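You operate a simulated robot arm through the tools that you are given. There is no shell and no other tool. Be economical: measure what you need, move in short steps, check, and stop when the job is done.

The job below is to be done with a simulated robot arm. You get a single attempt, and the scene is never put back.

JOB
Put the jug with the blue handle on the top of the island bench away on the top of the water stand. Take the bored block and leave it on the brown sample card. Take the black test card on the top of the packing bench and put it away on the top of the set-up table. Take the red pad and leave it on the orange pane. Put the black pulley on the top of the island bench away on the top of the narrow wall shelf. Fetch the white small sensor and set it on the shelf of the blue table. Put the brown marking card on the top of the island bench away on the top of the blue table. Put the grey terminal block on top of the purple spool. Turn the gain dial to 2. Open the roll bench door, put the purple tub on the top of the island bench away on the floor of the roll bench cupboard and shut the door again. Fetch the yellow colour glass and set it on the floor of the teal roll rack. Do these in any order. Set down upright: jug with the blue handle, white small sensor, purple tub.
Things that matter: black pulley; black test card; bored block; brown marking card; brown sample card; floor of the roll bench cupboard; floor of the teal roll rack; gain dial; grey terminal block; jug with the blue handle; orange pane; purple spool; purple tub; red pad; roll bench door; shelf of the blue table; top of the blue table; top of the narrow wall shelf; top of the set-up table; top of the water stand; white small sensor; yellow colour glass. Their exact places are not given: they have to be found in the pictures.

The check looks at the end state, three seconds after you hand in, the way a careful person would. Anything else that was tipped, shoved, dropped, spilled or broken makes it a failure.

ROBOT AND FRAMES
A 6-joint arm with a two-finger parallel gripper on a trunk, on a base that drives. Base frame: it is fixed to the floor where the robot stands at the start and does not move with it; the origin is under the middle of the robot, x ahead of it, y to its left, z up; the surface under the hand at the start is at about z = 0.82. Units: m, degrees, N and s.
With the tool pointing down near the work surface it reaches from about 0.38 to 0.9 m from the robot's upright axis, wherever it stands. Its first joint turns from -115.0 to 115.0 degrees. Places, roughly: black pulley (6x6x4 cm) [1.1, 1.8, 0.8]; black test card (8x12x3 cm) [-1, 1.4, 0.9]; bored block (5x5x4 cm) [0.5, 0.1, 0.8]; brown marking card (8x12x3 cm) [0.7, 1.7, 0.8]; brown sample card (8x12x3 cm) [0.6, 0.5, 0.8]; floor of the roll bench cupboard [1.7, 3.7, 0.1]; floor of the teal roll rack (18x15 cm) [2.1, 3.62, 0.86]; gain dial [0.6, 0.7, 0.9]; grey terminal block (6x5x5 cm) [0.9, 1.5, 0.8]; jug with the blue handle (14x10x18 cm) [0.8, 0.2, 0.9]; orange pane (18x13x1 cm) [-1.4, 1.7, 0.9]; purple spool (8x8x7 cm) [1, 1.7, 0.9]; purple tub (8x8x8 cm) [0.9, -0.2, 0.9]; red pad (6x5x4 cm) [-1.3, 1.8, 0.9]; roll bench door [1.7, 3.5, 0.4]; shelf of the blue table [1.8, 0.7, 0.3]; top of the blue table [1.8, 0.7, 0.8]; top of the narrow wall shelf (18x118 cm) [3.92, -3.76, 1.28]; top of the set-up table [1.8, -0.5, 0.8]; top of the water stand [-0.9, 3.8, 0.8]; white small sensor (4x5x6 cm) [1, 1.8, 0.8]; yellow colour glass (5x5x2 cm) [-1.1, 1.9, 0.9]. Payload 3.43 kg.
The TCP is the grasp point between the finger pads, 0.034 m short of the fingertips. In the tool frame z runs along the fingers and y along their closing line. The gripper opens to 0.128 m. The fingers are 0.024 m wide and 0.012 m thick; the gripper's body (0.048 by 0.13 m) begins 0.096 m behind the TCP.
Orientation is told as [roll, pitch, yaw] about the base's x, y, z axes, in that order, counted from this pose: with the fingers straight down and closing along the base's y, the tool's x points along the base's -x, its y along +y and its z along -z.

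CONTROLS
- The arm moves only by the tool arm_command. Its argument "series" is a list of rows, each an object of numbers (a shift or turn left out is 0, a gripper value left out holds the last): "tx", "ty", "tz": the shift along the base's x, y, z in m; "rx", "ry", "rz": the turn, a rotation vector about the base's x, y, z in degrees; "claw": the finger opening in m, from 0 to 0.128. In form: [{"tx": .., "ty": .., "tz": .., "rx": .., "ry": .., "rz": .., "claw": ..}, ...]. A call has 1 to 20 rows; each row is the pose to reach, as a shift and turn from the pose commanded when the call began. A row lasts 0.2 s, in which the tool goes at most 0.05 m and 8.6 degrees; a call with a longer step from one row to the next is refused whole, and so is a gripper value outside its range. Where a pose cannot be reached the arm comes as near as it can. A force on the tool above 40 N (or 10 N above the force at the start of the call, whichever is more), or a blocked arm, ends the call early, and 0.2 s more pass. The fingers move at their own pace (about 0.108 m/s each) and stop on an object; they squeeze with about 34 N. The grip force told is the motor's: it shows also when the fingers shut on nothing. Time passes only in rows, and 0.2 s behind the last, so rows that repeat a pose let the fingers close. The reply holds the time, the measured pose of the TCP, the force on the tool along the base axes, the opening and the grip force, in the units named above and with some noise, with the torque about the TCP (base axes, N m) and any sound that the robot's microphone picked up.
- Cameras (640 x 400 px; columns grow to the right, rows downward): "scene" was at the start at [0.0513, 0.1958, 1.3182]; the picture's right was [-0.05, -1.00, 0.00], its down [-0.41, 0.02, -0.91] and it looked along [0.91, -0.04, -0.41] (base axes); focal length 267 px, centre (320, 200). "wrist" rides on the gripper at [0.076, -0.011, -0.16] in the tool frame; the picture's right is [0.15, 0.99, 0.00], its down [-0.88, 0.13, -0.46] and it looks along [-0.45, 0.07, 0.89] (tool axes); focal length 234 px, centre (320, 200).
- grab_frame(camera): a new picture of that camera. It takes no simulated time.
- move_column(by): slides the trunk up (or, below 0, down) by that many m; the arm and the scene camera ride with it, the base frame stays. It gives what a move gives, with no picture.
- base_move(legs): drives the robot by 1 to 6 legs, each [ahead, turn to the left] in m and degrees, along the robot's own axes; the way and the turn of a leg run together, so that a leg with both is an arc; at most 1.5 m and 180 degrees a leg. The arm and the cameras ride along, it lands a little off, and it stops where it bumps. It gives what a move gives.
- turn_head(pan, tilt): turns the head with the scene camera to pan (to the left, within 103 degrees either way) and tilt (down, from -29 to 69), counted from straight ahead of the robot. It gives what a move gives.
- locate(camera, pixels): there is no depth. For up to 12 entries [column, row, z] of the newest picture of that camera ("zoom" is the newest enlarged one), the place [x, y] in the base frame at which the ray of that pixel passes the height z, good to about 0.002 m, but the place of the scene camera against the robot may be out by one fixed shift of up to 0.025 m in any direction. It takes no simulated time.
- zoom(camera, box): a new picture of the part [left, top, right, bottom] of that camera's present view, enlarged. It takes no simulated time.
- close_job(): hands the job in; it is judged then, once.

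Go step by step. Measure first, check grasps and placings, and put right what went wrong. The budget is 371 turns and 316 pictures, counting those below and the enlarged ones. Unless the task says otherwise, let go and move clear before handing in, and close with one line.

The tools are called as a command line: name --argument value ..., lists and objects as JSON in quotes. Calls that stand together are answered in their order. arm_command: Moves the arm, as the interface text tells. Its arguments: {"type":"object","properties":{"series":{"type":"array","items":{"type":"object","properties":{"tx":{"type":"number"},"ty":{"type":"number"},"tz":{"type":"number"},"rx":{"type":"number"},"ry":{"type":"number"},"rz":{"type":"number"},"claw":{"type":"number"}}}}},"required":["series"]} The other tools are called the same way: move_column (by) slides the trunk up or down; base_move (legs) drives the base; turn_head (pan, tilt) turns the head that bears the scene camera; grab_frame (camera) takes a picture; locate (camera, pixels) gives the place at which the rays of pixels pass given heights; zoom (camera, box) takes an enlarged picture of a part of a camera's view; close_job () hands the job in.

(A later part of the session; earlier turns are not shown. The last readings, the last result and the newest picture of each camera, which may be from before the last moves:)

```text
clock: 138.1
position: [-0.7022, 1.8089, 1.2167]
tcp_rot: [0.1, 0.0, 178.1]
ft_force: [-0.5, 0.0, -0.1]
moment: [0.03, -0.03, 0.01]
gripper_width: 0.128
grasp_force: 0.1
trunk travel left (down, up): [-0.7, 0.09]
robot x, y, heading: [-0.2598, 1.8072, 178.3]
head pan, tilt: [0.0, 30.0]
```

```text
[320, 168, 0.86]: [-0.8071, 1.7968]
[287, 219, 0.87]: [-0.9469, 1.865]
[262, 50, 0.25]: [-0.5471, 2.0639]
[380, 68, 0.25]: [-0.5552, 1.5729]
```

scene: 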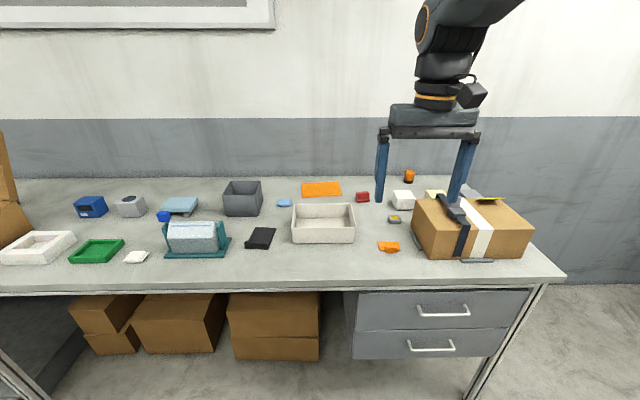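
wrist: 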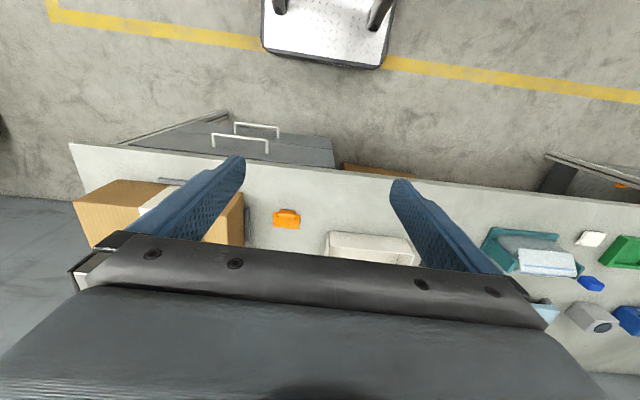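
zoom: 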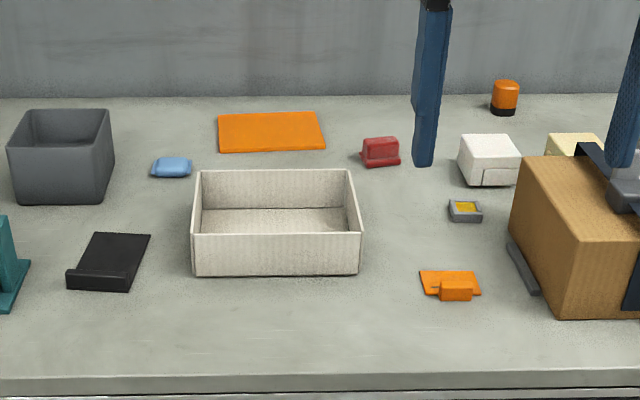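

The red pad is at (362,197), the orange pane at (322,190), the yellow colour glass at (395,218) and the black test card at (260,238). I move closer to the bench to reach the back row.

base_move --legs '[[0.2, 0]]'

arm_command --series '[{"tx": -0.04}, {"tx": -0.08}, {"tx": -0.12, "tz": -0.02}, {"tx": -0.16, "tz": -0.04}, {"tx": -0.2, "tz": -0.06}, {"tx": -0.24, "tz": -0.08}, {"tx": -0.28, "tz": -0.1}, {"tx": -0.32, "tz": -0.12}, {"tx": -0.36, "tz": -0.14}, {"tx": -0.36, "tz": -0.14}]'

grab_frame --camera "wrist"

```text
clock: 139.7
position: [-0.9023, 1.8177, 1.2135]
tcp_rot: [0.1, -0.1, 178.0]
ft_force: [0.2, -0.1, -0.2]
moment: [0.01, 0.0, 0.0]
gripper_width: 0.1281
grasp_force: 0.0
trunk travel left (down, up): [-0.7, 0.09]
robot x, y, heading: [-0.4599, 1.8144, 178.1]
head pan, tilt: [0.0, 30.0]
```

```text
clock: 141.9
position: [-1.2643, 1.8133, 1.0778]
tcp_rot: [-0.1, -0.1, 177.9]
ft_force: [-0.6, -0.3, 0.1]
moment: [-0.01, -0.02, 0.0]
gripper_width: 0.128
grasp_force: 0.1
trunk travel left (down, up): [-0.7, 0.09]
robot x, y, heading: [-0.4566, 1.8159, 178.3]
head pan, tilt: [0.0, 30.0]
```

```text
250 pictures are left
```

wrist: 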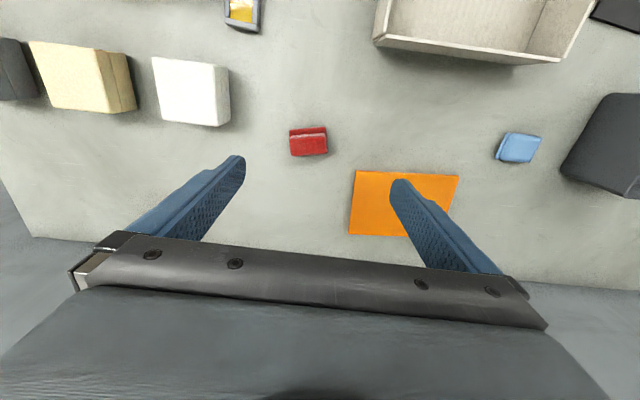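

zoom --camera "wrist" --box '[270, 110, 350, 170]'

locate --camera "wrist" --pixels '[[290, 130, 0.89], [326, 128, 0.89], [327, 153, 0.87], [293, 157, 0.87], [309, 142, 0.88], [355, 170, 0.87], [459, 176, 0.87], [349, 234, 0.87], [309, 142, 0.9]]'

```text
6.67 times, centred on (310, 140) of wrist
```

zoom: 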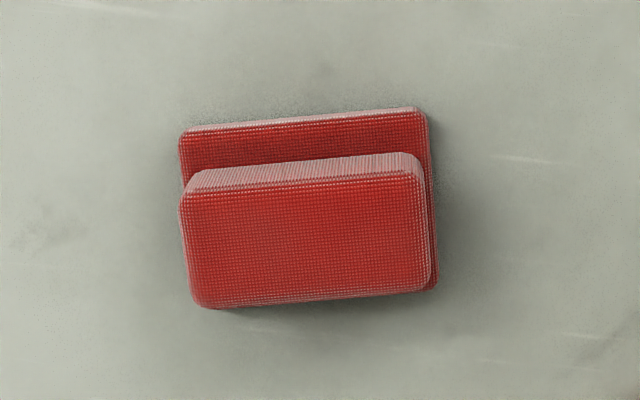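

```text
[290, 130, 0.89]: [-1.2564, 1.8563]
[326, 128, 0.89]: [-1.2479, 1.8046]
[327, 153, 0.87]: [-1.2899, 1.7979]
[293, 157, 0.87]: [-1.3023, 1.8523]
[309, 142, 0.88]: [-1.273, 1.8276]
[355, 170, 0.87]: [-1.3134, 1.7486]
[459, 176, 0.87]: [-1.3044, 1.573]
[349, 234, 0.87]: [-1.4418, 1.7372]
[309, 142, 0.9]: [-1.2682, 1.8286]
```

The red pad's centre is about (-1.275,1.828), turned about 14° from the tool. I align, half-descend and check.

arm_command --series '[{"tx": -0.011, "ty": 0.015, "rz": 7, "claw": 0.09}, {"tx": -0.011, "ty": 0.015, "rz": 14, "tz": -0.03}, {"tx": -0.011, "ty": 0.015, "rz": 14, "tz": -0.07}, {"tx": -0.011, "ty": 0.015, "rz": 14, "tz": -0.11}, {"tx": -0.011, "ty": 0.015, "rz": 14, "tz": -0.11}]'

grab_frame --camera "wrist"

```text
clock: 143.1
position: [-1.2756, 1.8299, 0.9656]
tcp_rot: [0.1, -0.2, -168.2]
ft_force: [0.2, 0.6, -1.1]
moment: [0.0, 0.02, 0.01]
gripper_width: 0.0902
grasp_force: 0.0
trunk travel left (down, up): [-0.7, 0.09]
robot x, y, heading: [-0.4576, 1.8161, 178.4]
head pan, tilt: [0.0, 30.0]
```

```text
248 pictures are left
```

wrist: 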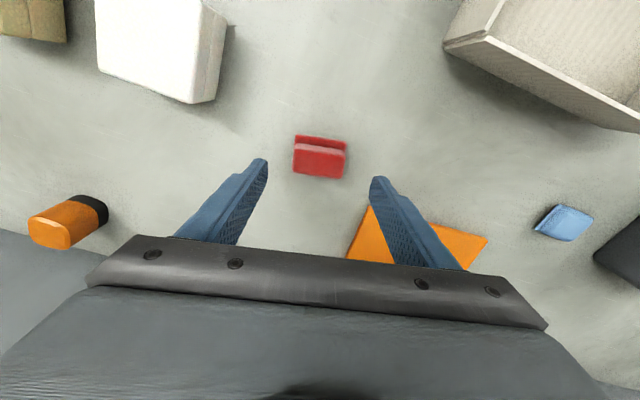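

locate --camera "wrist" --pixels '[[296, 136, 0.87], [346, 143, 0.87], [346, 177, 0.87], [293, 171, 0.89], [342, 179, 0.89], [320, 160, 0.88], [372, 206, 0.87], [487, 238, 0.87], [350, 258, 0.87]]'

```text
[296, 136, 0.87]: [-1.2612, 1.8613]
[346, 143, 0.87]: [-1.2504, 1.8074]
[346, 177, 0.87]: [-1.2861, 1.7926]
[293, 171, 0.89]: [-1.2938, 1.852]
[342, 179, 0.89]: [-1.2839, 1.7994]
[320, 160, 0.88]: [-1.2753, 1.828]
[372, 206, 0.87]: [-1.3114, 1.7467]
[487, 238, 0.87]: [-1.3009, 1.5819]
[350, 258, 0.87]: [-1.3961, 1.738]
```

Centred at (-1.275,1.828). I descend and close.

arm_command --series '[{"tz": -0.03}, {"tz": -0.055}, {"tz": -0.07}, {"tz": -0.07}, {"tz": -0.07, "claw": 0.06}, {"tz": -0.07, "claw": 0.03}, {"tz": -0.07}, {"tz": -0.07}, {"tz": -0.04}, {"tz": 0.0}]'

grab_frame --camera "wrist"

```text
clock: 145.3
position: [-1.2768, 1.832, 0.9657]
tcp_rot: [0.0, -0.1, -168.1]
ft_force: [-0.7, 0.9, -0.8]
moment: [-0.01, -0.04, 0.02]
gripper_width: 0.055
grasp_force: 33.6
trunk travel left (down, up): [-0.7, 0.09]
robot x, y, heading: [-0.4569, 1.8164, 178.5]
head pan, tilt: [0.0, 30.0]
```

```text
247 pictures are left
```

wrist: 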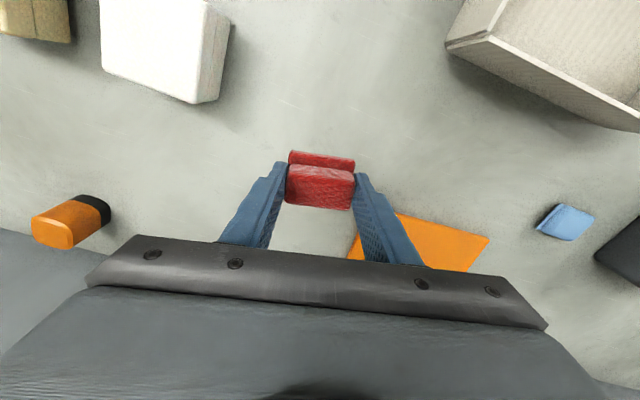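

The pad is held (0.055). I carry it over the pane's centre-near part.

arm_command --series '[{"tx": -0.015, "ty": -0.035, "rz": -3}, {"tx": -0.03, "ty": -0.07, "rz": -6}, {"tx": -0.045, "ty": -0.105, "rz": -8.5}, {"tx": -0.06, "ty": -0.14, "rz": -8.5}, {"tx": -0.072, "ty": -0.16, "rz": -8.5}, {"tx": -0.072, "ty": -0.16, "tz": -0.03, "rz": -8.5}, {"tx": -0.072, "ty": -0.16, "tz": -0.045, "rz": -8.5}, {"tx": -0.072, "ty": -0.16, "tz": -0.045, "rz": -8.5}]'

grab_frame --camera "wrist"

```text
clock: 147.1
position: [-1.3147, 1.6757, 0.9231]
tcp_rot: [0.0, -0.1, -176.6]
ft_force: [-0.2, 0.1, -0.4]
moment: [0.02, 0.01, 0.01]
gripper_width: 0.055
grasp_force: 34.2
out of reach, approached as far as the arm can: row 4, 5, 6, 7, 8
trunk travel left (down, up): [-0.7, 0.09]
robot x, y, heading: [-0.4562, 1.8208, 178.2]
head pan, tilt: [0.0, 30.0]
```

```text
246 pictures are left
```

wrist: 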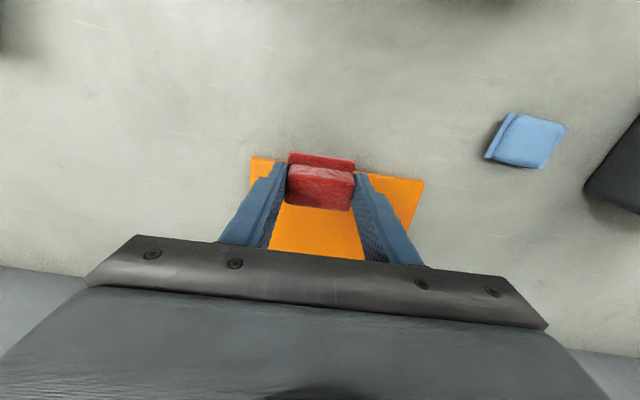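

The arm is at its limit. I lift, lower the trunk for more reach and edge the base forward 4 cm.

arm_command --series '[{"tx": 0.04, "tz": 0.02}, {"tx": 0.08, "tz": 0.05}, {"tx": 0.1, "tz": 0.09}, {"tx": 0.1, "tz": 0.13}, {"tx": 0.1, "tz": 0.17}, {"tx": 0.1, "tz": 0.19}, {"tx": 0.1, "tz": 0.19}]'

base_move --legs '[[0.04, 0]]'

move_column --by -0.13

grab_frame --camera "wrist"

```text
clock: 148.7
position: [-1.2953, 1.6579, 1.0782]
tcp_rot: [0.0, 0.0, -176.6]
ft_force: [-0.5, -0.1, 0.6]
moment: [-0.01, -0.01, -0.01]
gripper_width: 0.0553
grasp_force: 34.0
out of reach, approached as far as the arm can: row 1, 2, 3, 4, 5, 6, 7
trunk travel left (down, up): [-0.7, 0.09]
robot x, y, heading: [-0.4579, 1.817, 178.0]
head pan, tilt: [0.0, 30.0]
```

```text
clock: 149.6
position: [-1.3347, 1.66, 1.0784]
tcp_rot: [0.0, 0.0, -176.6]
ft_force: [0.3, -0.4, -0.1]
moment: [0.01, 0.05, 0.01]
gripper_width: 0.055
grasp_force: 33.9
trunk travel left (down, up): [-0.7, 0.09]
robot x, y, heading: [-0.4985, 1.816, 178.0]
head pan, tilt: [0.0, 30.0]
```

```text
clock: 151.2
position: [-1.3706, 1.6613, 0.9484]
tcp_rot: [-0.1, 0.0, -176.6]
ft_force: [-0.1, -0.3, -1.0]
moment: [-0.02, -0.02, -0.01]
gripper_width: 0.0549
grasp_force: 33.9
trunk travel left (down, up): [-0.57, 0.22]
robot x, y, heading: [-0.4965, 1.8206, 178.3]
head pan, tilt: [0.0, 30.0]
```

```text
245 pictures are left
```

wrist: 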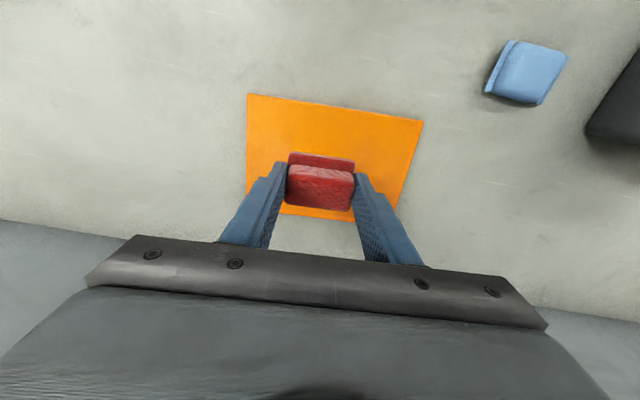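

Now the pad is right over the pane's centre. I descend to just above contact.

arm_command --series '[{"tz": -0.015}, {"tz": -0.03}, {"tz": -0.038}, {"tz": -0.038}]'

grab_frame --camera "wrist"

```text
clock: 152.2
position: [-1.3751, 1.6615, 0.9106]
tcp_rot: [-0.2, 0.4, -176.7]
ft_force: [0.7, 0.0, -0.7]
moment: [-0.04, 0.04, 0.0]
gripper_width: 0.055
grasp_force: 34.4
out of reach, approached as far as the arm can: row 2, 3, 4
trunk travel left (down, up): [-0.57, 0.22]
robot x, y, heading: [-0.4984, 1.8129, 178.4]
head pan, tilt: [0.0, 30.0]
```

```text
244 pictures are left
```

wrist: 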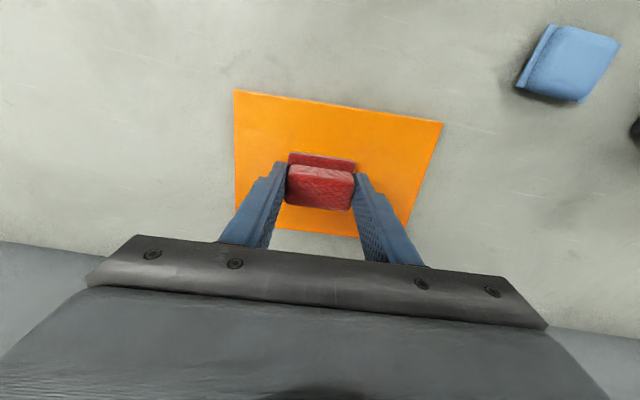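

I come back 2 cm to stay in reach and lower until it touches.

arm_command --series '[{"tx": 0.015}, {"tx": 0.015, "tz": -0.002}, {"tx": 0.015, "tz": -0.004}, {"tx": 0.015, "tz": -0.006}, {"tx": 0.015, "tz": -0.006}]'

```text
clock: 153.3
position: [-1.3759, 1.6586, 0.9085]
tcp_rot: [0.0, 0.4, -176.5]
ft_force: [-0.1, 0.2, -0.5]
moment: [0.0, -0.01, 0.01]
gripper_width: 0.055
grasp_force: 33.4
out of reach, approached as far as the arm can: row 1, 2, 3, 4, 5
trunk travel left (down, up): [-0.57, 0.22]
robot x, y, heading: [-0.5, 1.8188, 178.4]
head pan, tilt: [0.0, 30.0]
```

arm_command --series '[{"tx": 0.02}, {"tx": 0.04}, {"tx": 0.04}]'

```text
clock: 154.2
position: [-1.3724, 1.6519, 0.9128]
tcp_rot: [-0.1, 0.2, -176.7]
ft_force: [-0.8, 0.2, -0.7]
moment: [0.01, 0.0, 0.0]
gripper_width: 0.055
grasp_force: 34.5
out of reach, approached as far as the arm can: row 1, 2, 3
trunk travel left (down, up): [-0.57, 0.22]
robot x, y, heading: [-0.5003, 1.8162, 178.1]
head pan, tilt: [0.0, 30.0]
```

arm_command --series '[{"tx": 0.04}, {"tx": 0.06}, {"tx": 0.06}]'

```text
clock: 154.9
position: [-1.3708, 1.6453, 0.9168]
tcp_rot: [-0.1, 0.2, -176.7]
ft_force: [0.2, 0.0, -0.6]
moment: [0.01, -0.01, -0.01]
gripper_width: 0.055
grasp_force: 33.8
out of reach, approached as far as the arm can: row 1, 2, 3
trunk travel left (down, up): [-0.57, 0.22]
robot x, y, heading: [-0.4984, 1.8172, 178.2]
head pan, tilt: [0.0, 30.0]
```

arm_command --series '[{"tx": 0.03, "ty": 0.01, "tz": 0.01}, {"tx": 0.06, "ty": 0.02, "tz": 0.02}, {"tx": 0.09, "ty": 0.03, "tz": 0.02}, {"tx": 0.12, "ty": 0.035, "tz": 0.02}, {"tx": 0.12, "ty": 0.035, "tz": 0.02}]'

```text
clock: 156.2
position: [-1.3683, 1.6477, 0.9298]
tcp_rot: [-0.1, 0.4, -176.6]
ft_force: [0.7, -0.5, -0.9]
moment: [0.0, 0.01, -0.02]
gripper_width: 0.055
grasp_force: 34.2
out of reach, approached as far as the arm can: row 1, 2, 3, 4, 5
trunk travel left (down, up): [-0.57, 0.22]
robot x, y, heading: [-0.4963, 1.8224, 178.1]
head pan, tilt: [0.0, 30.0]
```

arm_command --series '[{"tx": 0.05}, {"tx": 0.1}, {"tx": 0.15}, {"tx": 0.2}, {"tx": 0.2}]'

```text
clock: 157.3
position: [-1.366, 1.639, 0.9408]
tcp_rot: [-0.1, 0.4, -176.7]
ft_force: [0.2, 0.1, -0.2]
moment: [0.0, -0.01, 0.02]
gripper_width: 0.0547
grasp_force: 34.1
out of reach, approached as far as the arm can: row 1, 2, 3, 4, 5
trunk travel left (down, up): [-0.57, 0.22]
robot x, y, heading: [-0.5002, 1.8163, 178.2]
head pan, tilt: [0.0, 30.0]
```

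The arm seems stuck at its straight-elbow limit. I try lifting straight up to free it.

arm_command --series '[{"tz": 0.03}, {"tz": 0.06}, {"tz": 0.09}, {"tz": 0.09}, {"tz": 0.09}]'

```text
clock: 158.6
position: [-1.3524, 1.6404, 1.0242]
tcp_rot: [0.0, 0.2, -176.6]
ft_force: [-0.2, 0.4, -0.9]
moment: [-0.03, -0.01, 0.0]
gripper_width: 0.0549
grasp_force: 34.0
out of reach, approached as far as the arm can: row 2, 3, 4, 5
trunk travel left (down, up): [-0.57, 0.22]
robot x, y, heading: [-0.5017, 1.8149, 178.0]
head pan, tilt: [0.0, 30.0]
```

arm_command --series '[{"tx": 0.02, "ty": 0.005}, {"tx": 0.04, "ty": 0.01}, {"tx": 0.06, "ty": 0.015}, {"tx": 0.08, "ty": 0.02}, {"tx": 0.08, "ty": 0.02}]'

```text
clock: 159.8
position: [-1.3479, 1.6416, 1.0245]
tcp_rot: [-0.2, 0.3, -176.7]
ft_force: [0.2, 0.1, -0.3]
moment: [0.03, -0.02, -0.05]
gripper_width: 0.0551
grasp_force: 33.9
out of reach, approached as far as the arm can: row 1, 2, 3, 4, 5
trunk travel left (down, up): [-0.57, 0.22]
robot x, y, heading: [-0.4991, 1.8176, 178.2]
head pan, tilt: [0.0, 30.0]
```

Radial retreat is slow near the straight elbow. I hold a modest inward command for many rows and let it settle.

arm_command --series '[{"tx": 0.02, "tz": 0.02}, {"tx": 0.04, "tz": 0.04}, {"tx": 0.05, "tz": 0.06}, {"tx": 0.05, "tz": 0.06}, {"tx": 0.05, "tz": 0.06}, {"tx": 0.05, "tz": 0.06}, {"tx": 0.05, "tz": 0.06}, {"tx": 0.05, "tz": 0.06}, {"tx": 0.05, "tz": 0.06}, {"tx": 0.05, "tz": 0.06}, {"tx": 0.05, "tz": 0.06}, {"tx": 0.05, "tz": 0.06}, {"tx": 0.05, "tz": 0.06}, {"tx": 0.05, "tz": 0.06}, {"tx": 0.05, "tz": 0.06}, {"tx": 0.05, "tz": 0.06}]'

grab_frame --camera "scene"

```text
clock: 163.2
position: [-1.3276, 1.6347, 1.0816]
tcp_rot: [0.0, 0.4, -176.6]
ft_force: [0.2, -0.2, -1.3]
moment: [0.01, -0.03, 0.0]
gripper_width: 0.055
grasp_force: 34.0
out of reach, approached as far as the arm can: row 1, 2, 3, 4, 5, 6, 7, 8, 9, 10, 11, 12, 13, 14, 15, 16
trunk travel left (down, up): [-0.57, 0.22]
robot x, y, heading: [-0.4989, 1.8193, 178.1]
head pan, tilt: [0.0, 30.0]
```

```text
243 pictures are left
```

scene: 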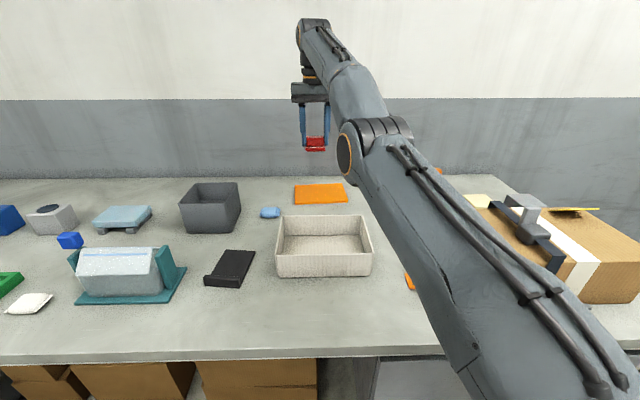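

The elbow is straight, as feared, with the pad safely above the pane. I command a larger retreat, well inside the reach.

arm_command --series '[{"tx": 0.04, "ty": 0.01}, {"tx": 0.08, "ty": 0.02}, {"tx": 0.12, "ty": 0.03}, {"tx": 0.16, "ty": 0.04}, {"tx": 0.2, "ty": 0.05}, {"tx": 0.24, "ty": 0.06}, {"tx": 0.28, "ty": 0.07}, {"tx": 0.28, "ty": 0.07}, {"tx": 0.28, "ty": 0.07}, {"tx": 0.28, "ty": 0.07}]'

```text
clock: 165.3
position: [-1.2906, 1.6362, 1.1652]
tcp_rot: [-0.2, 1.0, -176.6]
ft_force: [0.0, -0.3, -1.3]
moment: [0.01, 0.02, 0.02]
gripper_width: 0.0547
grasp_force: 34.0
out of reach, approached as far as the arm can: row 1, 2, 3, 4, 5, 6, 7, 8, 9, 10
trunk travel left (down, up): [-0.57, 0.22]
robot x, y, heading: [-0.5003, 1.8145, 178.1]
head pan, tilt: [0.0, 30.0]
```

It slides up its reach sphere instead. Moving down should bend the elbow the right way, so I command down and inward.

arm_command --series '[{"tz": -0.03, "tx": 0.01}, {"tz": -0.06, "tx": 0.02}, {"tz": -0.09, "tx": 0.03}, {"tz": -0.1, "tx": 0.05}, {"tz": -0.1, "tx": 0.07}]'

```text
clock: 166.6
position: [-1.294, 1.6293, 1.1183]
tcp_rot: [-0.9, 4.3, -176.7]
ft_force: [0.7, 0.8, 0.0]
moment: [0.0, 0.0, 0.02]
gripper_width: 0.0551
grasp_force: 34.1
out of reach, approached as far as the arm can: row 1, 2, 3, 4, 5
trunk travel left (down, up): [-0.57, 0.22]
robot x, y, heading: [-0.4952, 1.8166, 178.1]
head pan, tilt: [0.0, 30.0]
```

arm_command --series '[{}, {}, {}, {}, {}, {}]'

```text
clock: 167.9
position: [-1.2939, 1.6306, 1.1189]
tcp_rot: [-0.9, 4.3, -176.6]
ft_force: [0.8, -0.2, -0.6]
moment: [0.02, 0.02, -0.01]
gripper_width: 0.0548
grasp_force: 34.4
trunk travel left (down, up): [-0.57, 0.22]
robot x, y, heading: [-0.4966, 1.82, 178.0]
head pan, tilt: [0.0, 30.0]
```

Now the commanded pose equals the present one. I try a pure downward move with the tilt left in.

arm_command --series '[{"tz": -0.01}, {"tz": -0.02}, {"tz": -0.03}, {"tz": -0.04}, {"tz": -0.05}]'

```text
clock: 169.2
position: [-1.2964, 1.6283, 1.0909]
tcp_rot: [-1.4, 6.3, -176.7]
ft_force: [-0.1, 0.0, -0.3]
moment: [0.0, 0.02, -0.02]
gripper_width: 0.055
grasp_force: 34.5
out of reach, approached as far as the arm can: row 2, 3, 4, 5
trunk travel left (down, up): [-0.57, 0.22]
robot x, y, heading: [-0.495, 1.8165, 178.1]
head pan, tilt: [0.0, 30.0]
```

grab_frame --camera "scene"

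grab_frame --camera "wrist"

```text
242 pictures are left
```

scene: 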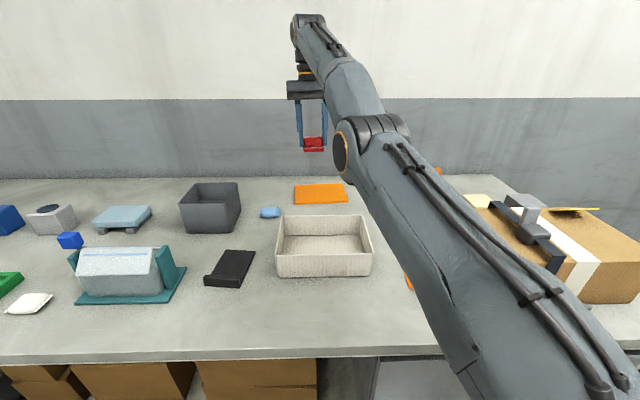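

```text
241 pictures are left
```

wrist: 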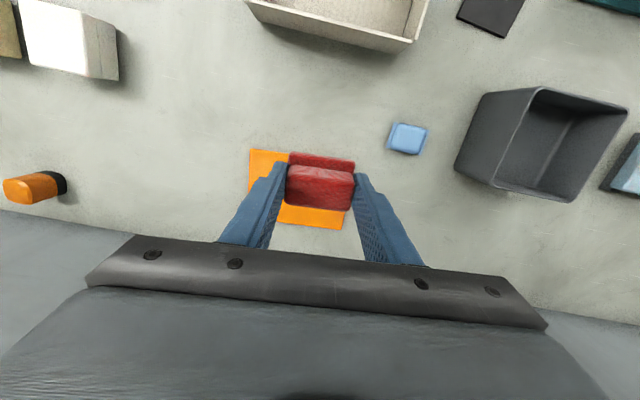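

The elbow has flipped to the low side. To bring it back I raise the trunk, then push outward and down along the reach limit.

move_column --by 0.15

arm_command --series '[{"tx": -0.03}, {"tx": -0.06, "tz": -0.01}, {"tx": -0.09, "tz": -0.03}, {"tx": -0.1, "tz": -0.06}, {"tx": -0.1, "tz": -0.09}, {"tx": -0.1, "tz": -0.12}, {"tx": -0.1, "tz": -0.15}, {"tx": -0.1, "tz": -0.18}]'

grab_frame --camera "scene"

```text
clock: 170.9
position: [-1.2668, 1.6286, 1.2425]
tcp_rot: [-0.9, 4.3, -176.7]
ft_force: [-0.3, 0.2, -0.4]
moment: [0.0, 0.02, 0.02]
gripper_width: 0.055
grasp_force: 34.3
trunk travel left (down, up): [-0.72, 0.07]
robot x, y, heading: [-0.4957, 1.8163, 178.3]
head pan, tilt: [0.0, 30.0]
```

```text
clock: 172.7
position: [-1.3144, 1.6372, 1.0545]
tcp_rot: [-0.8, 4.1, -176.7]
ft_force: [0.5, 0.4, 1.0]
moment: [-0.01, 0.05, -0.01]
gripper_width: 0.0547
grasp_force: 34.4
out of reach, approached as far as the arm can: row 1, 2, 3, 4, 5, 6, 7, 8
trunk travel left (down, up): [-0.72, 0.07]
robot x, y, heading: [-0.4976, 1.8142, 178.2]
head pan, tilt: [0.0, 30.0]
```

```text
240 pictures are left
```

scene: 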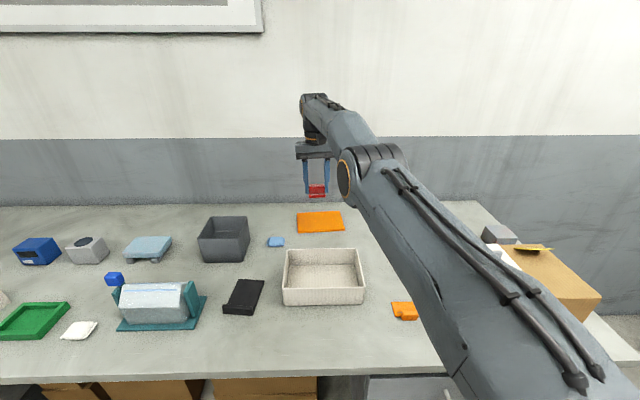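

arm_command --series '[{"tx": 0.01, "tz": -0.02}, {"tx": 0.02, "tz": -0.04}, {"tx": 0.03, "tz": -0.06}]'

```text
clock: 173.5
position: [-1.2834, 1.6372, 0.9954]
tcp_rot: [-0.8, 4.1, -176.7]
ft_force: [0.5, -0.5, -0.2]
moment: [0.03, 0.02, -0.03]
gripper_width: 0.055
grasp_force: 33.9
trunk travel left (down, up): [-0.72, 0.07]
robot x, y, heading: [-0.496, 1.8202, 178.3]
head pan, tilt: [0.0, 30.0]
```

Free again. I level the tool.

arm_command --series '[{"rx": -0.6, "ry": 2}, {"rx": -1.0, "ry": 4.1}, {"rx": -1.0, "ry": 4.1}]'

```text
clock: 174.3
position: [-1.2836, 1.6379, 0.9951]
tcp_rot: [-0.1, 0.1, -176.6]
ft_force: [0.2, 0.4, -0.5]
moment: [0.01, 0.0, -0.02]
gripper_width: 0.0547
grasp_force: 33.5
trunk travel left (down, up): [-0.72, 0.07]
robot x, y, heading: [-0.497, 1.8117, 178.4]
head pan, tilt: [0.0, 30.0]
```

Level. Now to (-1.335,1.66), just inside reach, and down.

arm_command --series '[{"tx": -0.01, "ty": 0.005, "tz": -0.03}, {"tx": -0.025, "ty": 0.012, "tz": -0.05}, {"tx": -0.04, "ty": 0.02, "tz": -0.07}, {"tx": -0.052, "ty": 0.022, "tz": -0.08}, {"tx": -0.052, "ty": 0.022, "tz": -0.085}, {"tx": -0.052, "ty": 0.022, "tz": -0.085}]'

grab_frame --camera "wrist"

```text
clock: 175.7
position: [-1.3365, 1.6624, 0.911]
tcp_rot: [-0.1, 0.1, -176.7]
ft_force: [1.1, -0.1, -0.5]
moment: [0.0, 0.0, 0.03]
gripper_width: 0.0549
grasp_force: 34.2
trunk travel left (down, up): [-0.72, 0.07]
robot x, y, heading: [-0.4968, 1.8159, 178.1]
head pan, tilt: [0.0, 30.0]
```

```text
239 pictures are left
```

wrist: 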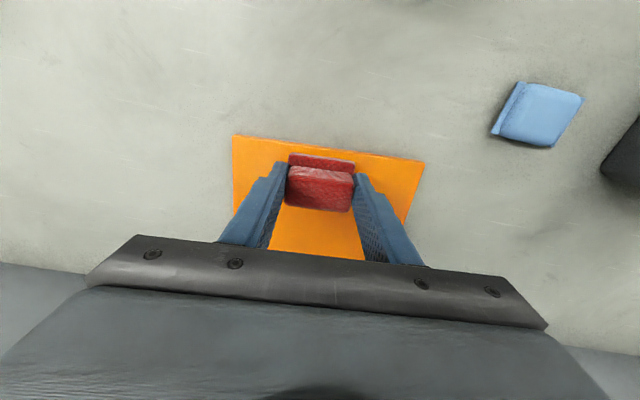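

The pad's near edge is close to the pane's near edge. I shift it 1.5 cm deeper and 4 cm sideways, where there is reach to spare.

arm_command --series '[{"ty": 0.02}, {"ty": 0.036}, {"ty": 0.036, "tx": -0.008}, {"ty": 0.036, "tx": -0.016}, {"ty": 0.036, "tx": -0.016}]'

grab_frame --camera "wrist"

```text
clock: 176.9
position: [-1.3485, 1.6978, 0.9121]
tcp_rot: [-0.1, 0.1, -176.6]
ft_force: [0.1, -0.5, -1.4]
moment: [0.01, -0.01, 0.01]
gripper_width: 0.0548
grasp_force: 34.0
out of reach, approached as far as the arm can: row 4, 5
trunk travel left (down, up): [-0.72, 0.07]
robot x, y, heading: [-0.4968, 1.8172, 177.9]
head pan, tilt: [0.0, 30.0]
```

```text
238 pictures are left
```

wrist: 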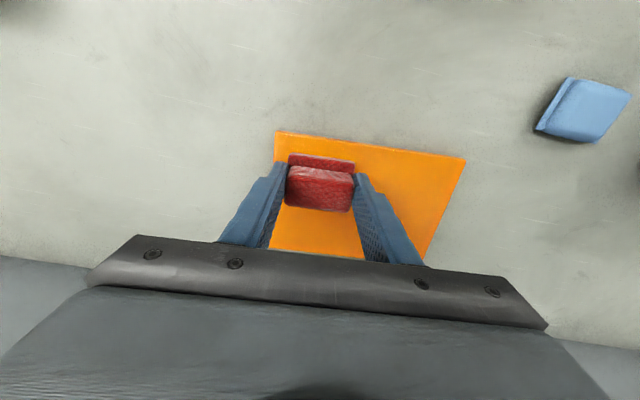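

Margins look fine on all sides. I lower, release, and rise while retreating gently.

arm_command --series '[{"tz": -0.003}, {"tz": -0.006}, {"tz": -0.006}]'

arm_command --series '[{"claw": 0.07}, {"claw": 0.08}, {"claw": 0.08}, {"claw": 0.08}]'

```text
clock: 177.7
position: [-1.3476, 1.6982, 0.9065]
tcp_rot: [-0.1, 0.0, -176.6]
ft_force: [0.3, -0.5, 6.2]
moment: [-0.12, 0.17, 0.0]
gripper_width: 0.055
grasp_force: 34.1
trunk travel left (down, up): [-0.72, 0.07]
robot x, y, heading: [-0.4993, 1.8193, 178.5]
head pan, tilt: [0.0, 30.0]
```

```text
clock: 178.7
position: [-1.3468, 1.6987, 0.9054]
tcp_rot: [-0.1, 0.1, -176.6]
ft_force: [-1.7, 2.3, 6.9]
moment: [-0.26, 0.03, -0.01]
gripper_width: 0.0793
grasp_force: 0.1
trunk travel left (down, up): [-0.72, 0.07]
robot x, y, heading: [-0.4996, 1.8154, 178.0]
head pan, tilt: [0.0, 30.0]
```

Contact is light. I rise with the trunk first, to keep clear of the elbow limit, then draw the arm in.

move_column --by 0.065

arm_command --series '[{"tx": 0.02, "ty": 0.005}, {"tx": 0.05, "ty": 0.015}, {"tx": 0.09, "ty": 0.025, "tz": 0.01}, {"tx": 0.12, "ty": 0.035, "tz": 0.04}, {"tx": 0.13, "ty": 0.05, "tz": 0.08}, {"tx": 0.14, "ty": 0.08, "tz": 0.1}, {"tx": 0.15, "ty": 0.11, "tz": 0.1}]'

grab_frame --camera "wrist"

grab_frame --camera "scene"

```text
clock: 179.7
position: [-1.331, 1.6977, 0.9693]
tcp_rot: [-0.2, 0.1, -176.6]
ft_force: [-0.8, 0.5, -0.7]
moment: [0.03, 0.04, 0.02]
gripper_width: 0.0799
grasp_force: 0.1
trunk travel left (down, up): [-0.785, 0.005]
robot x, y, heading: [-0.4963, 1.8182, 178.4]
head pan, tilt: [0.0, 30.0]
```

```text
clock: 181.3
position: [-1.3339, 1.7273, 1.0159]
tcp_rot: [-0.1, 0.2, -176.6]
ft_force: [-0.1, -0.8, -0.2]
moment: [-0.01, 0.01, 0.01]
gripper_width: 0.0797
grasp_force: 0.1
out of reach, approached as far as the arm can: row 1, 2, 3, 4, 5, 6, 7
trunk travel left (down, up): [-0.785, 0.005]
robot x, y, heading: [-0.4979, 1.8151, 178.3]
head pan, tilt: [0.0, 30.0]
```

```text
237 pictures are left
```

wrist: 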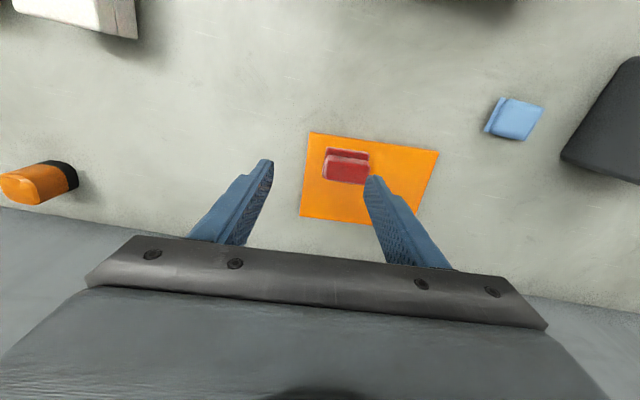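

```text
236 pictures are left
```

scene: 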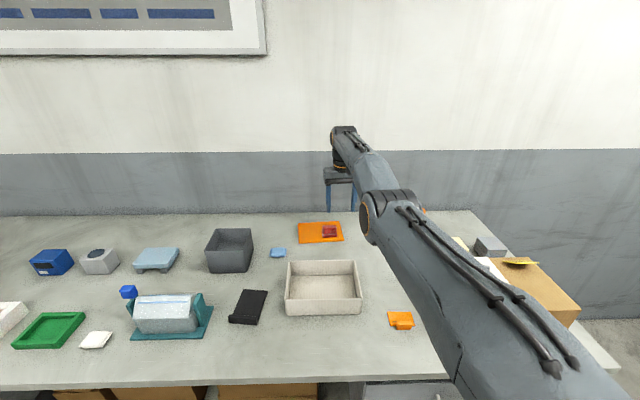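

The red pad sits on the pane at (346,165). Now I free the elbow again by going slightly down and inward.

arm_command --series '[{"tx": -0.02, "tz": -0.01}, {"tx": -0.02, "tz": -0.03}, {"tx": 0.0, "tz": -0.045}, {"tx": 0.02, "tz": -0.05}, {"tx": 0.05, "tz": -0.05}, {"tx": 0.08, "tz": -0.05}]'

```text
clock: 182.7
position: [-1.3316, 1.7253, 0.9589]
tcp_rot: [-0.1, 0.2, -176.6]
ft_force: [0.0, -0.5, 0.2]
moment: [0.0, -0.03, -0.02]
gripper_width: 0.0798
grasp_force: 0.1
out of reach, approached as far as the arm can: row 1, 2, 4, 5, 6
trunk travel left (down, up): [-0.785, 0.005]
robot x, y, heading: [-0.4971, 1.8153, 178.5]
head pan, tilt: [0.0, 30.0]
```

arm_command --series '[{"ty": 0.03}, {"ty": 0.06}, {"ty": 0.09}, {"ty": 0.1}, {"ty": 0.1, "tz": -0.015}, {"ty": 0.1, "tz": -0.03, "tx": 0.01}, {"ty": 0.1, "tz": -0.035, "tx": 0.02}, {"ty": 0.1, "tz": -0.035, "tx": 0.03}]'

```text
clock: 184.5
position: [-1.3329, 1.826, 0.9184]
tcp_rot: [-0.1, 0.2, -176.6]
ft_force: [-0.4, -0.6, 0.2]
moment: [-0.01, 0.01, 0.01]
gripper_width: 0.0801
grasp_force: 0.1
out of reach, approached as far as the arm can: row 3, 4, 5, 6, 7, 8
trunk travel left (down, up): [-0.785, 0.005]
robot x, y, heading: [-0.4976, 1.8182, 178.0]
head pan, tilt: [0.0, 30.0]
```

arm_command --series '[{"tx": 0.04, "tz": -0.005}, {"tx": 0.08, "tz": -0.01}, {"tx": 0.12, "tz": -0.015}, {"tx": 0.15, "tz": -0.015}, {"tx": 0.15, "tz": -0.015}, {"tx": 0.15, "tz": -0.015}, {"tx": 0.15, "tz": -0.015}, {"tx": 0.15, "tz": -0.015}, {"tx": 0.15, "tz": -0.015}, {"tx": 0.15, "tz": -0.015}, {"tx": 0.15, "tz": -0.015}, {"tx": 0.15, "tz": -0.015}, {"tx": 0.15, "tz": -0.015}, {"tx": 0.15, "tz": -0.015}, {"tx": 0.15, "tz": -0.015}]'

```text
clock: 187.7
position: [-1.3273, 1.8266, 0.8951]
tcp_rot: [-0.2, 0.2, -176.7]
ft_force: [-0.1, 0.1, -0.8]
moment: [0.03, 0.01, 0.01]
gripper_width: 0.08
grasp_force: 0.1
out of reach, approached as far as the arm can: row 1, 2, 3, 4, 5, 6, 7, 8, 9, 10, 11, 12, 13, 14, 15
trunk travel left (down, up): [-0.785, 0.005]
robot x, y, heading: [-0.5001, 1.8181, 178.1]
head pan, tilt: [0.0, 30.0]
```

arm_command --series '[{"tz": 0.02}, {"tz": 0.04}, {"tz": 0.06, "tx": 0.005}, {"tz": 0.06, "tx": 0.01}, {"tz": 0.06, "tx": 0.02}]'

```text
clock: 188.9
position: [-1.3356, 1.8261, 0.9551]
tcp_rot: [-0.2, 0.3, -176.7]
ft_force: [0.5, 0.2, -0.6]
moment: [0.02, 0.03, -0.05]
gripper_width: 0.0803
grasp_force: 0.1
out of reach, approached as far as the arm can: row 1, 2, 3, 4, 5
trunk travel left (down, up): [-0.785, 0.005]
robot x, y, heading: [-0.4998, 1.8153, 178.3]
head pan, tilt: [0.0, 30.0]
```

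The pattern fits: going down bends the elbow, going up straightens it. So I go high along the limit first, then make one long descent.

arm_command --series '[{"tz": 0.04}, {"tz": 0.08}, {"tz": 0.12, "tx": 0.01}, {"tz": 0.16, "tx": 0.02}, {"tz": 0.2, "tx": 0.03}, {"tz": 0.24, "tx": 0.05}, {"tz": 0.28, "tx": 0.07}, {"tz": 0.32, "tx": 0.09}, {"tz": 0.32, "tx": 0.09}]'

arm_command --series '[{"tz": -0.03}, {"tz": -0.06}, {"tz": -0.09}, {"tz": -0.12}, {"tz": -0.15}, {"tz": -0.18}, {"tz": -0.2}, {"tz": -0.2}]'

arm_command --series '[{"tx": 0.01, "tz": -0.01}, {"tx": 0.02, "tz": -0.02}, {"tx": 0.03, "tz": -0.03}, {"tx": 0.05, "tz": -0.03}, {"tx": 0.08, "tz": -0.03}]'

```text
clock: 190.9
position: [-1.3099, 1.8254, 1.2347]
tcp_rot: [-0.1, 0.2, -176.6]
ft_force: [0.3, 0.4, 0.4]
moment: [0.03, -0.01, -0.01]
gripper_width: 0.0802
grasp_force: 0.0
out of reach, approached as far as the arm can: row 2, 3, 4, 5, 6, 7, 8, 9
trunk travel left (down, up): [-0.785, 0.005]
robot x, y, heading: [-0.4992, 1.8195, 178.2]
head pan, tilt: [0.0, 30.0]
```

```text
clock: 192.7
position: [-1.339, 1.8262, 1.0351]
tcp_rot: [-0.1, 0.2, -176.7]
ft_force: [0.2, 0.8, 0.6]
moment: [-0.01, -0.03, 0.01]
gripper_width: 0.0801
grasp_force: 0.1
out of reach, approached as far as the arm can: row 1, 2, 3, 4, 5, 6, 7, 8
trunk travel left (down, up): [-0.785, 0.005]
robot x, y, heading: [-0.4958, 1.8199, 178.3]
head pan, tilt: [0.0, 30.0]
```

```text
clock: 193.9
position: [-1.339, 1.83, 1.0053]
tcp_rot: [-0.1, 0.2, -176.6]
ft_force: [-0.3, -0.4, 0.7]
moment: [0.01, -0.01, -0.02]
gripper_width: 0.08
grasp_force: 0.1
out of reach, approached as far as the arm can: row 1, 2, 3, 4, 5
trunk travel left (down, up): [-0.785, 0.005]
robot x, y, heading: [-0.4986, 1.8181, 178.0]
head pan, tilt: [0.0, 30.0]
```

The picture suggests the elbow is bent the wrong way. Last time, pushing outward while descending fixed it, so I repeat that from higher up.

arm_command --series '[{"tz": 0.04}, {"tz": 0.08}, {"tz": 0.12}, {"tz": 0.16}, {"tz": 0.2}, {"tz": 0.2}]'

arm_command --series '[{"tx": -0.03}, {"tx": -0.06, "tz": -0.01}, {"tx": -0.09, "tz": -0.03}, {"tx": -0.1, "tz": -0.06}, {"tx": -0.1, "tz": -0.09}, {"tx": -0.1, "tz": -0.12}, {"tx": -0.1, "tz": -0.15}, {"tx": -0.1, "tz": -0.18}]'

arm_command --series '[{"tx": 0.01, "tz": -0.02}, {"tx": 0.02, "tz": -0.04}, {"tx": 0.03, "tz": -0.06}]'

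grab_frame --camera "scene"

```text
clock: 195.3
position: [-1.3213, 1.8265, 1.2086]
tcp_rot: [-0.2, 0.1, -176.7]
ft_force: [0.4, -0.4, 0.1]
moment: [-0.01, 0.02, 0.0]
gripper_width: 0.0802
grasp_force: 0.0
out of reach, approached as far as the arm can: row 3, 4, 5, 6
trunk travel left (down, up): [-0.785, 0.005]
robot x, y, heading: [-0.4995, 1.8153, 178.1]
head pan, tilt: [0.0, 30.0]
```

```text
clock: 197.1
position: [-1.3401, 1.8256, 1.0442]
tcp_rot: [-0.1, 0.1, -176.5]
ft_force: [-0.7, 0.0, -0.1]
moment: [-0.03, -0.01, 0.0]
gripper_width: 0.0802
grasp_force: 0.0
out of reach, approached as far as the arm can: row 1, 2, 3, 4, 5, 6, 7, 8
trunk travel left (down, up): [-0.785, 0.005]
robot x, y, heading: [-0.4974, 1.8188, 177.9]
head pan, tilt: [0.0, 30.0]
```

```text
clock: 197.9
position: [-1.3375, 1.8262, 0.9879]
tcp_rot: [-0.2, 0.3, -176.7]
ft_force: [0.6, 0.6, 0.3]
moment: [-0.01, 0.04, 0.0]
gripper_width: 0.0797
grasp_force: 0.2
out of reach, approached as far as the arm can: row 1, 2, 3
trunk travel left (down, up): [-0.785, 0.005]
robot x, y, heading: [-0.4975, 1.8165, 178.4]
head pan, tilt: [0.0, 30.0]
```

```text
235 pictures are left
```

scene: 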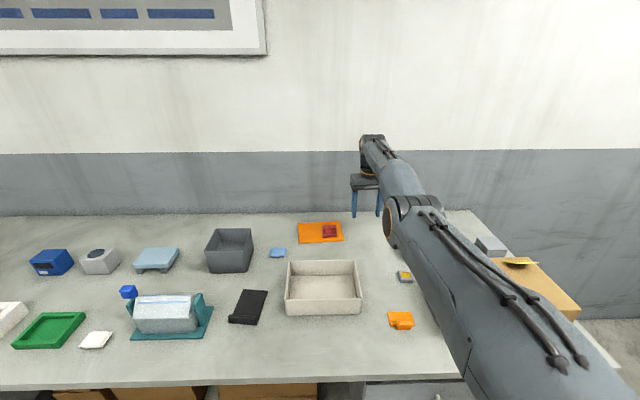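

The arm is fully straight and needs a long downward path. I raise it, back into the corridor and swing so it hangs over open floor.

arm_command --series '[{"tz": 0.04}, {"tz": 0.08}, {"tz": 0.12}, {"tz": 0.16}, {"tz": 0.2}, {"tz": 0.22}]'

base_move --legs '[[-0.28, 0], [0, 88]]'

arm_command --series '[{"tz": -0.05}, {"tz": -0.1}, {"tz": -0.15}, {"tz": -0.2}, {"tz": -0.25}, {"tz": -0.3}, {"tz": -0.35}, {"tz": -0.4}, {"tz": -0.45}, {"tz": -0.5}, {"tz": -0.5}]'

grab_frame --camera "scene"

```text
clock: 199.3
position: [-1.3151, 1.8299, 1.2069]
tcp_rot: [-0.1, 0.2, -176.6]
ft_force: [-0.3, -0.9, -1.4]
moment: [0.04, -0.03, 0.01]
gripper_width: 0.08
grasp_force: 0.0
out of reach, approached as far as the arm can: row 4, 5, 6
trunk travel left (down, up): [-0.785, 0.005]
robot x, y, heading: [-0.4987, 1.8176, 178.4]
head pan, tilt: [0.0, 30.0]
```

```text
clock: 205.2
position: [-0.208, 0.9921, 1.2089]
tcp_rot: [-0.1, 0.0, -85.5]
ft_force: [0.4, -0.1, 0.4]
moment: [-0.01, -0.01, 0.03]
gripper_width: 0.0801
grasp_force: 0.1
trunk travel left (down, up): [-0.785, 0.005]
robot x, y, heading: [-0.2132, 1.8116, -90.6]
head pan, tilt: [0.0, 30.0]
```

```text
clock: 207.6
position: [-0.2101, 1.023, 0.7191]
tcp_rot: [-0.1, 0.2, -85.5]
ft_force: [-0.4, -0.8, -0.3]
moment: [0.01, 0.02, 0.03]
gripper_width: 0.0801
grasp_force: 0.1
out of reach, approached as far as the arm can: row 9, 10, 11
trunk travel left (down, up): [-0.785, 0.005]
robot x, y, heading: [-0.212, 1.8064, -90.4]
head pan, tilt: [0.0, 30.0]
```

```text
234 pictures are left
```

scene: 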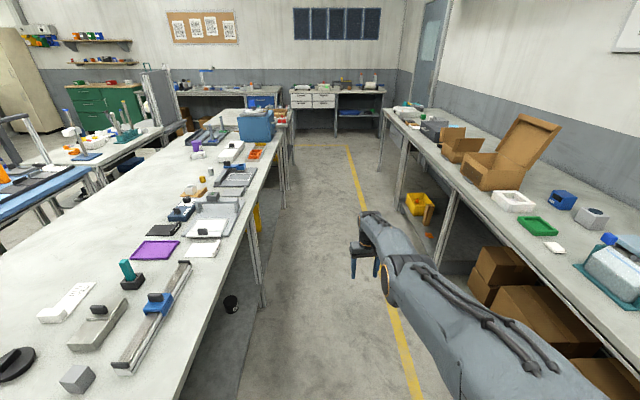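

The corridor view is clear. Now I pull inward (+y here).

arm_command --series '[{"ty": 0.02, "tz": -0.02}, {"ty": 0.04, "tz": -0.03}, {"ty": 0.07, "tz": -0.03}, {"ty": 0.1, "tz": -0.03}, {"ty": 0.14, "tz": -0.02}, {"ty": 0.18, "tz": 0.0}, {"ty": 0.2, "tz": 0.03}]'

```text
clock: 209.2
position: [-0.2087, 1.2203, 0.7505]
tcp_rot: [-0.1, 0.1, -85.5]
ft_force: [0.2, 1.0, -0.3]
moment: [0.02, 0.01, 0.0]
gripper_width: 0.0801
grasp_force: 0.0
out of reach, approached as far as the arm can: row 1, 2, 3
trunk travel left (down, up): [-0.785, 0.005]
robot x, y, heading: [-0.2162, 1.809, -90.7]
head pan, tilt: [0.0, 30.0]
```

Free. I raise and tuck the arm, bring the trunk partway down, and turn to the packing bench for the yellow glass.

arm_command --series '[{"ty": 0.02, "tz": 0.04}, {"ty": 0.04, "tz": 0.08}, {"ty": 0.06, "tz": 0.12}, {"ty": 0.08, "tz": 0.16}, {"ty": 0.1, "tz": 0.2}, {"ty": 0.12, "tz": 0.24}, {"ty": 0.13, "tz": 0.28}, {"ty": 0.13, "tz": 0.32}, {"ty": 0.13, "tz": 0.36}, {"ty": 0.13, "tz": 0.4}, {"ty": 0.13, "tz": 0.44}, {"ty": 0.13, "tz": 0.48}, {"ty": 0.13, "tz": 0.5}]'

move_column --by -0.13

base_move --legs '[[0, -88], [0.22, 0]]'

grab_frame --camera "scene"

grab_frame --camera "wrist"

```text
clock: 212.0
position: [-0.2112, 1.3533, 1.251]
tcp_rot: [-0.2, 0.0, -85.4]
ft_force: [0.1, 0.5, -0.6]
moment: [0.0, -0.01, 0.03]
gripper_width: 0.0799
grasp_force: 0.0
trunk travel left (down, up): [-0.785, 0.005]
robot x, y, heading: [-0.2165, 1.8105, -90.8]
head pan, tilt: [0.0, 30.0]
```

```text
clock: 213.6
position: [-0.2101, 1.351, 1.1192]
tcp_rot: [-0.2, 0.1, -85.5]
ft_force: [-0.2, 0.4, 0.2]
moment: [0.05, 0.05, 0.0]
gripper_width: 0.0799
grasp_force: 0.0
trunk travel left (down, up): [-0.655, 0.135]
robot x, y, heading: [-0.2122, 1.8085, -90.8]
head pan, tilt: [0.0, 30.0]
```

```text
clock: 219.0
position: [-0.8945, 1.7958, 1.1186]
tcp_rot: [-0.1, 0.1, -174.4]
ft_force: [0.7, 0.0, 0.7]
moment: [0.0, 0.02, 0.0]
gripper_width: 0.0798
grasp_force: 0.0
trunk travel left (down, up): [-0.655, 0.135]
robot x, y, heading: [-0.4335, 1.8091, -179.5]
head pan, tilt: [0.0, 30.0]
```

```text
233 pictures are left
```

scene: 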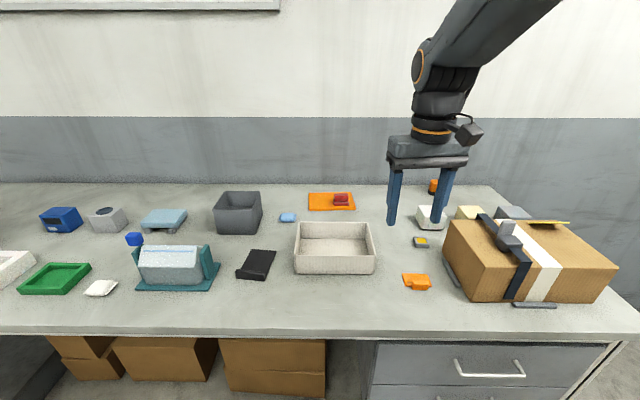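

```text
232 pictures are left
```

wrist: 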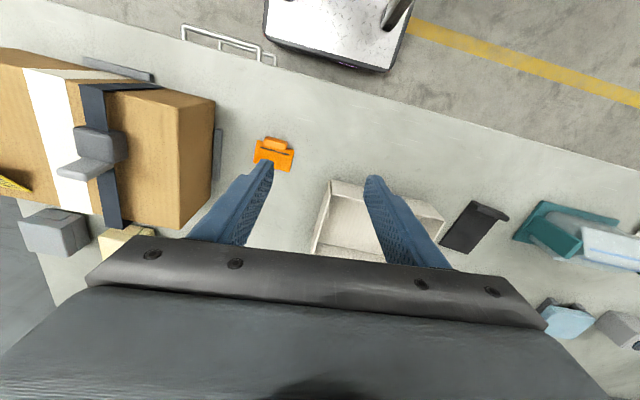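

The glass holder is at scene (421,242), left of the cardboard box. I move the arm above it.

arm_command --series '[{"tx": -0.03, "ty": 0.02, "rz": -5.6}, {"tx": -0.06, "ty": 0.05, "rz": -5.6}, {"tx": -0.1, "ty": 0.08, "rz": -5.6}, {"tx": -0.14, "ty": 0.1, "rz": -5.6}, {"tx": -0.17, "ty": 0.12, "rz": -5.6}, {"tx": -0.2, "ty": 0.13, "rz": -5.6}, {"tx": -0.2, "ty": 0.13, "rz": -5.6}]'

grab_frame --camera "wrist"

```text
clock: 220.6
position: [-1.0951, 1.926, 1.1163]
tcp_rot: [-0.1, 0.1, -180.0]
ft_force: [0.7, 0.4, 0.6]
moment: [0.03, 0.0, -0.06]
gripper_width: 0.0799
grasp_force: 0.1
trunk travel left (down, up): [-0.655, 0.135]
robot x, y, heading: [-0.4367, 1.8086, -180.0]
head pan, tilt: [0.0, 30.0]
```

```text
231 pictures are left
```

wrist: 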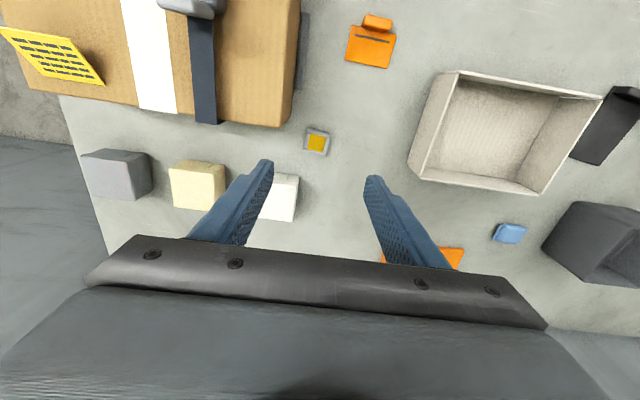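

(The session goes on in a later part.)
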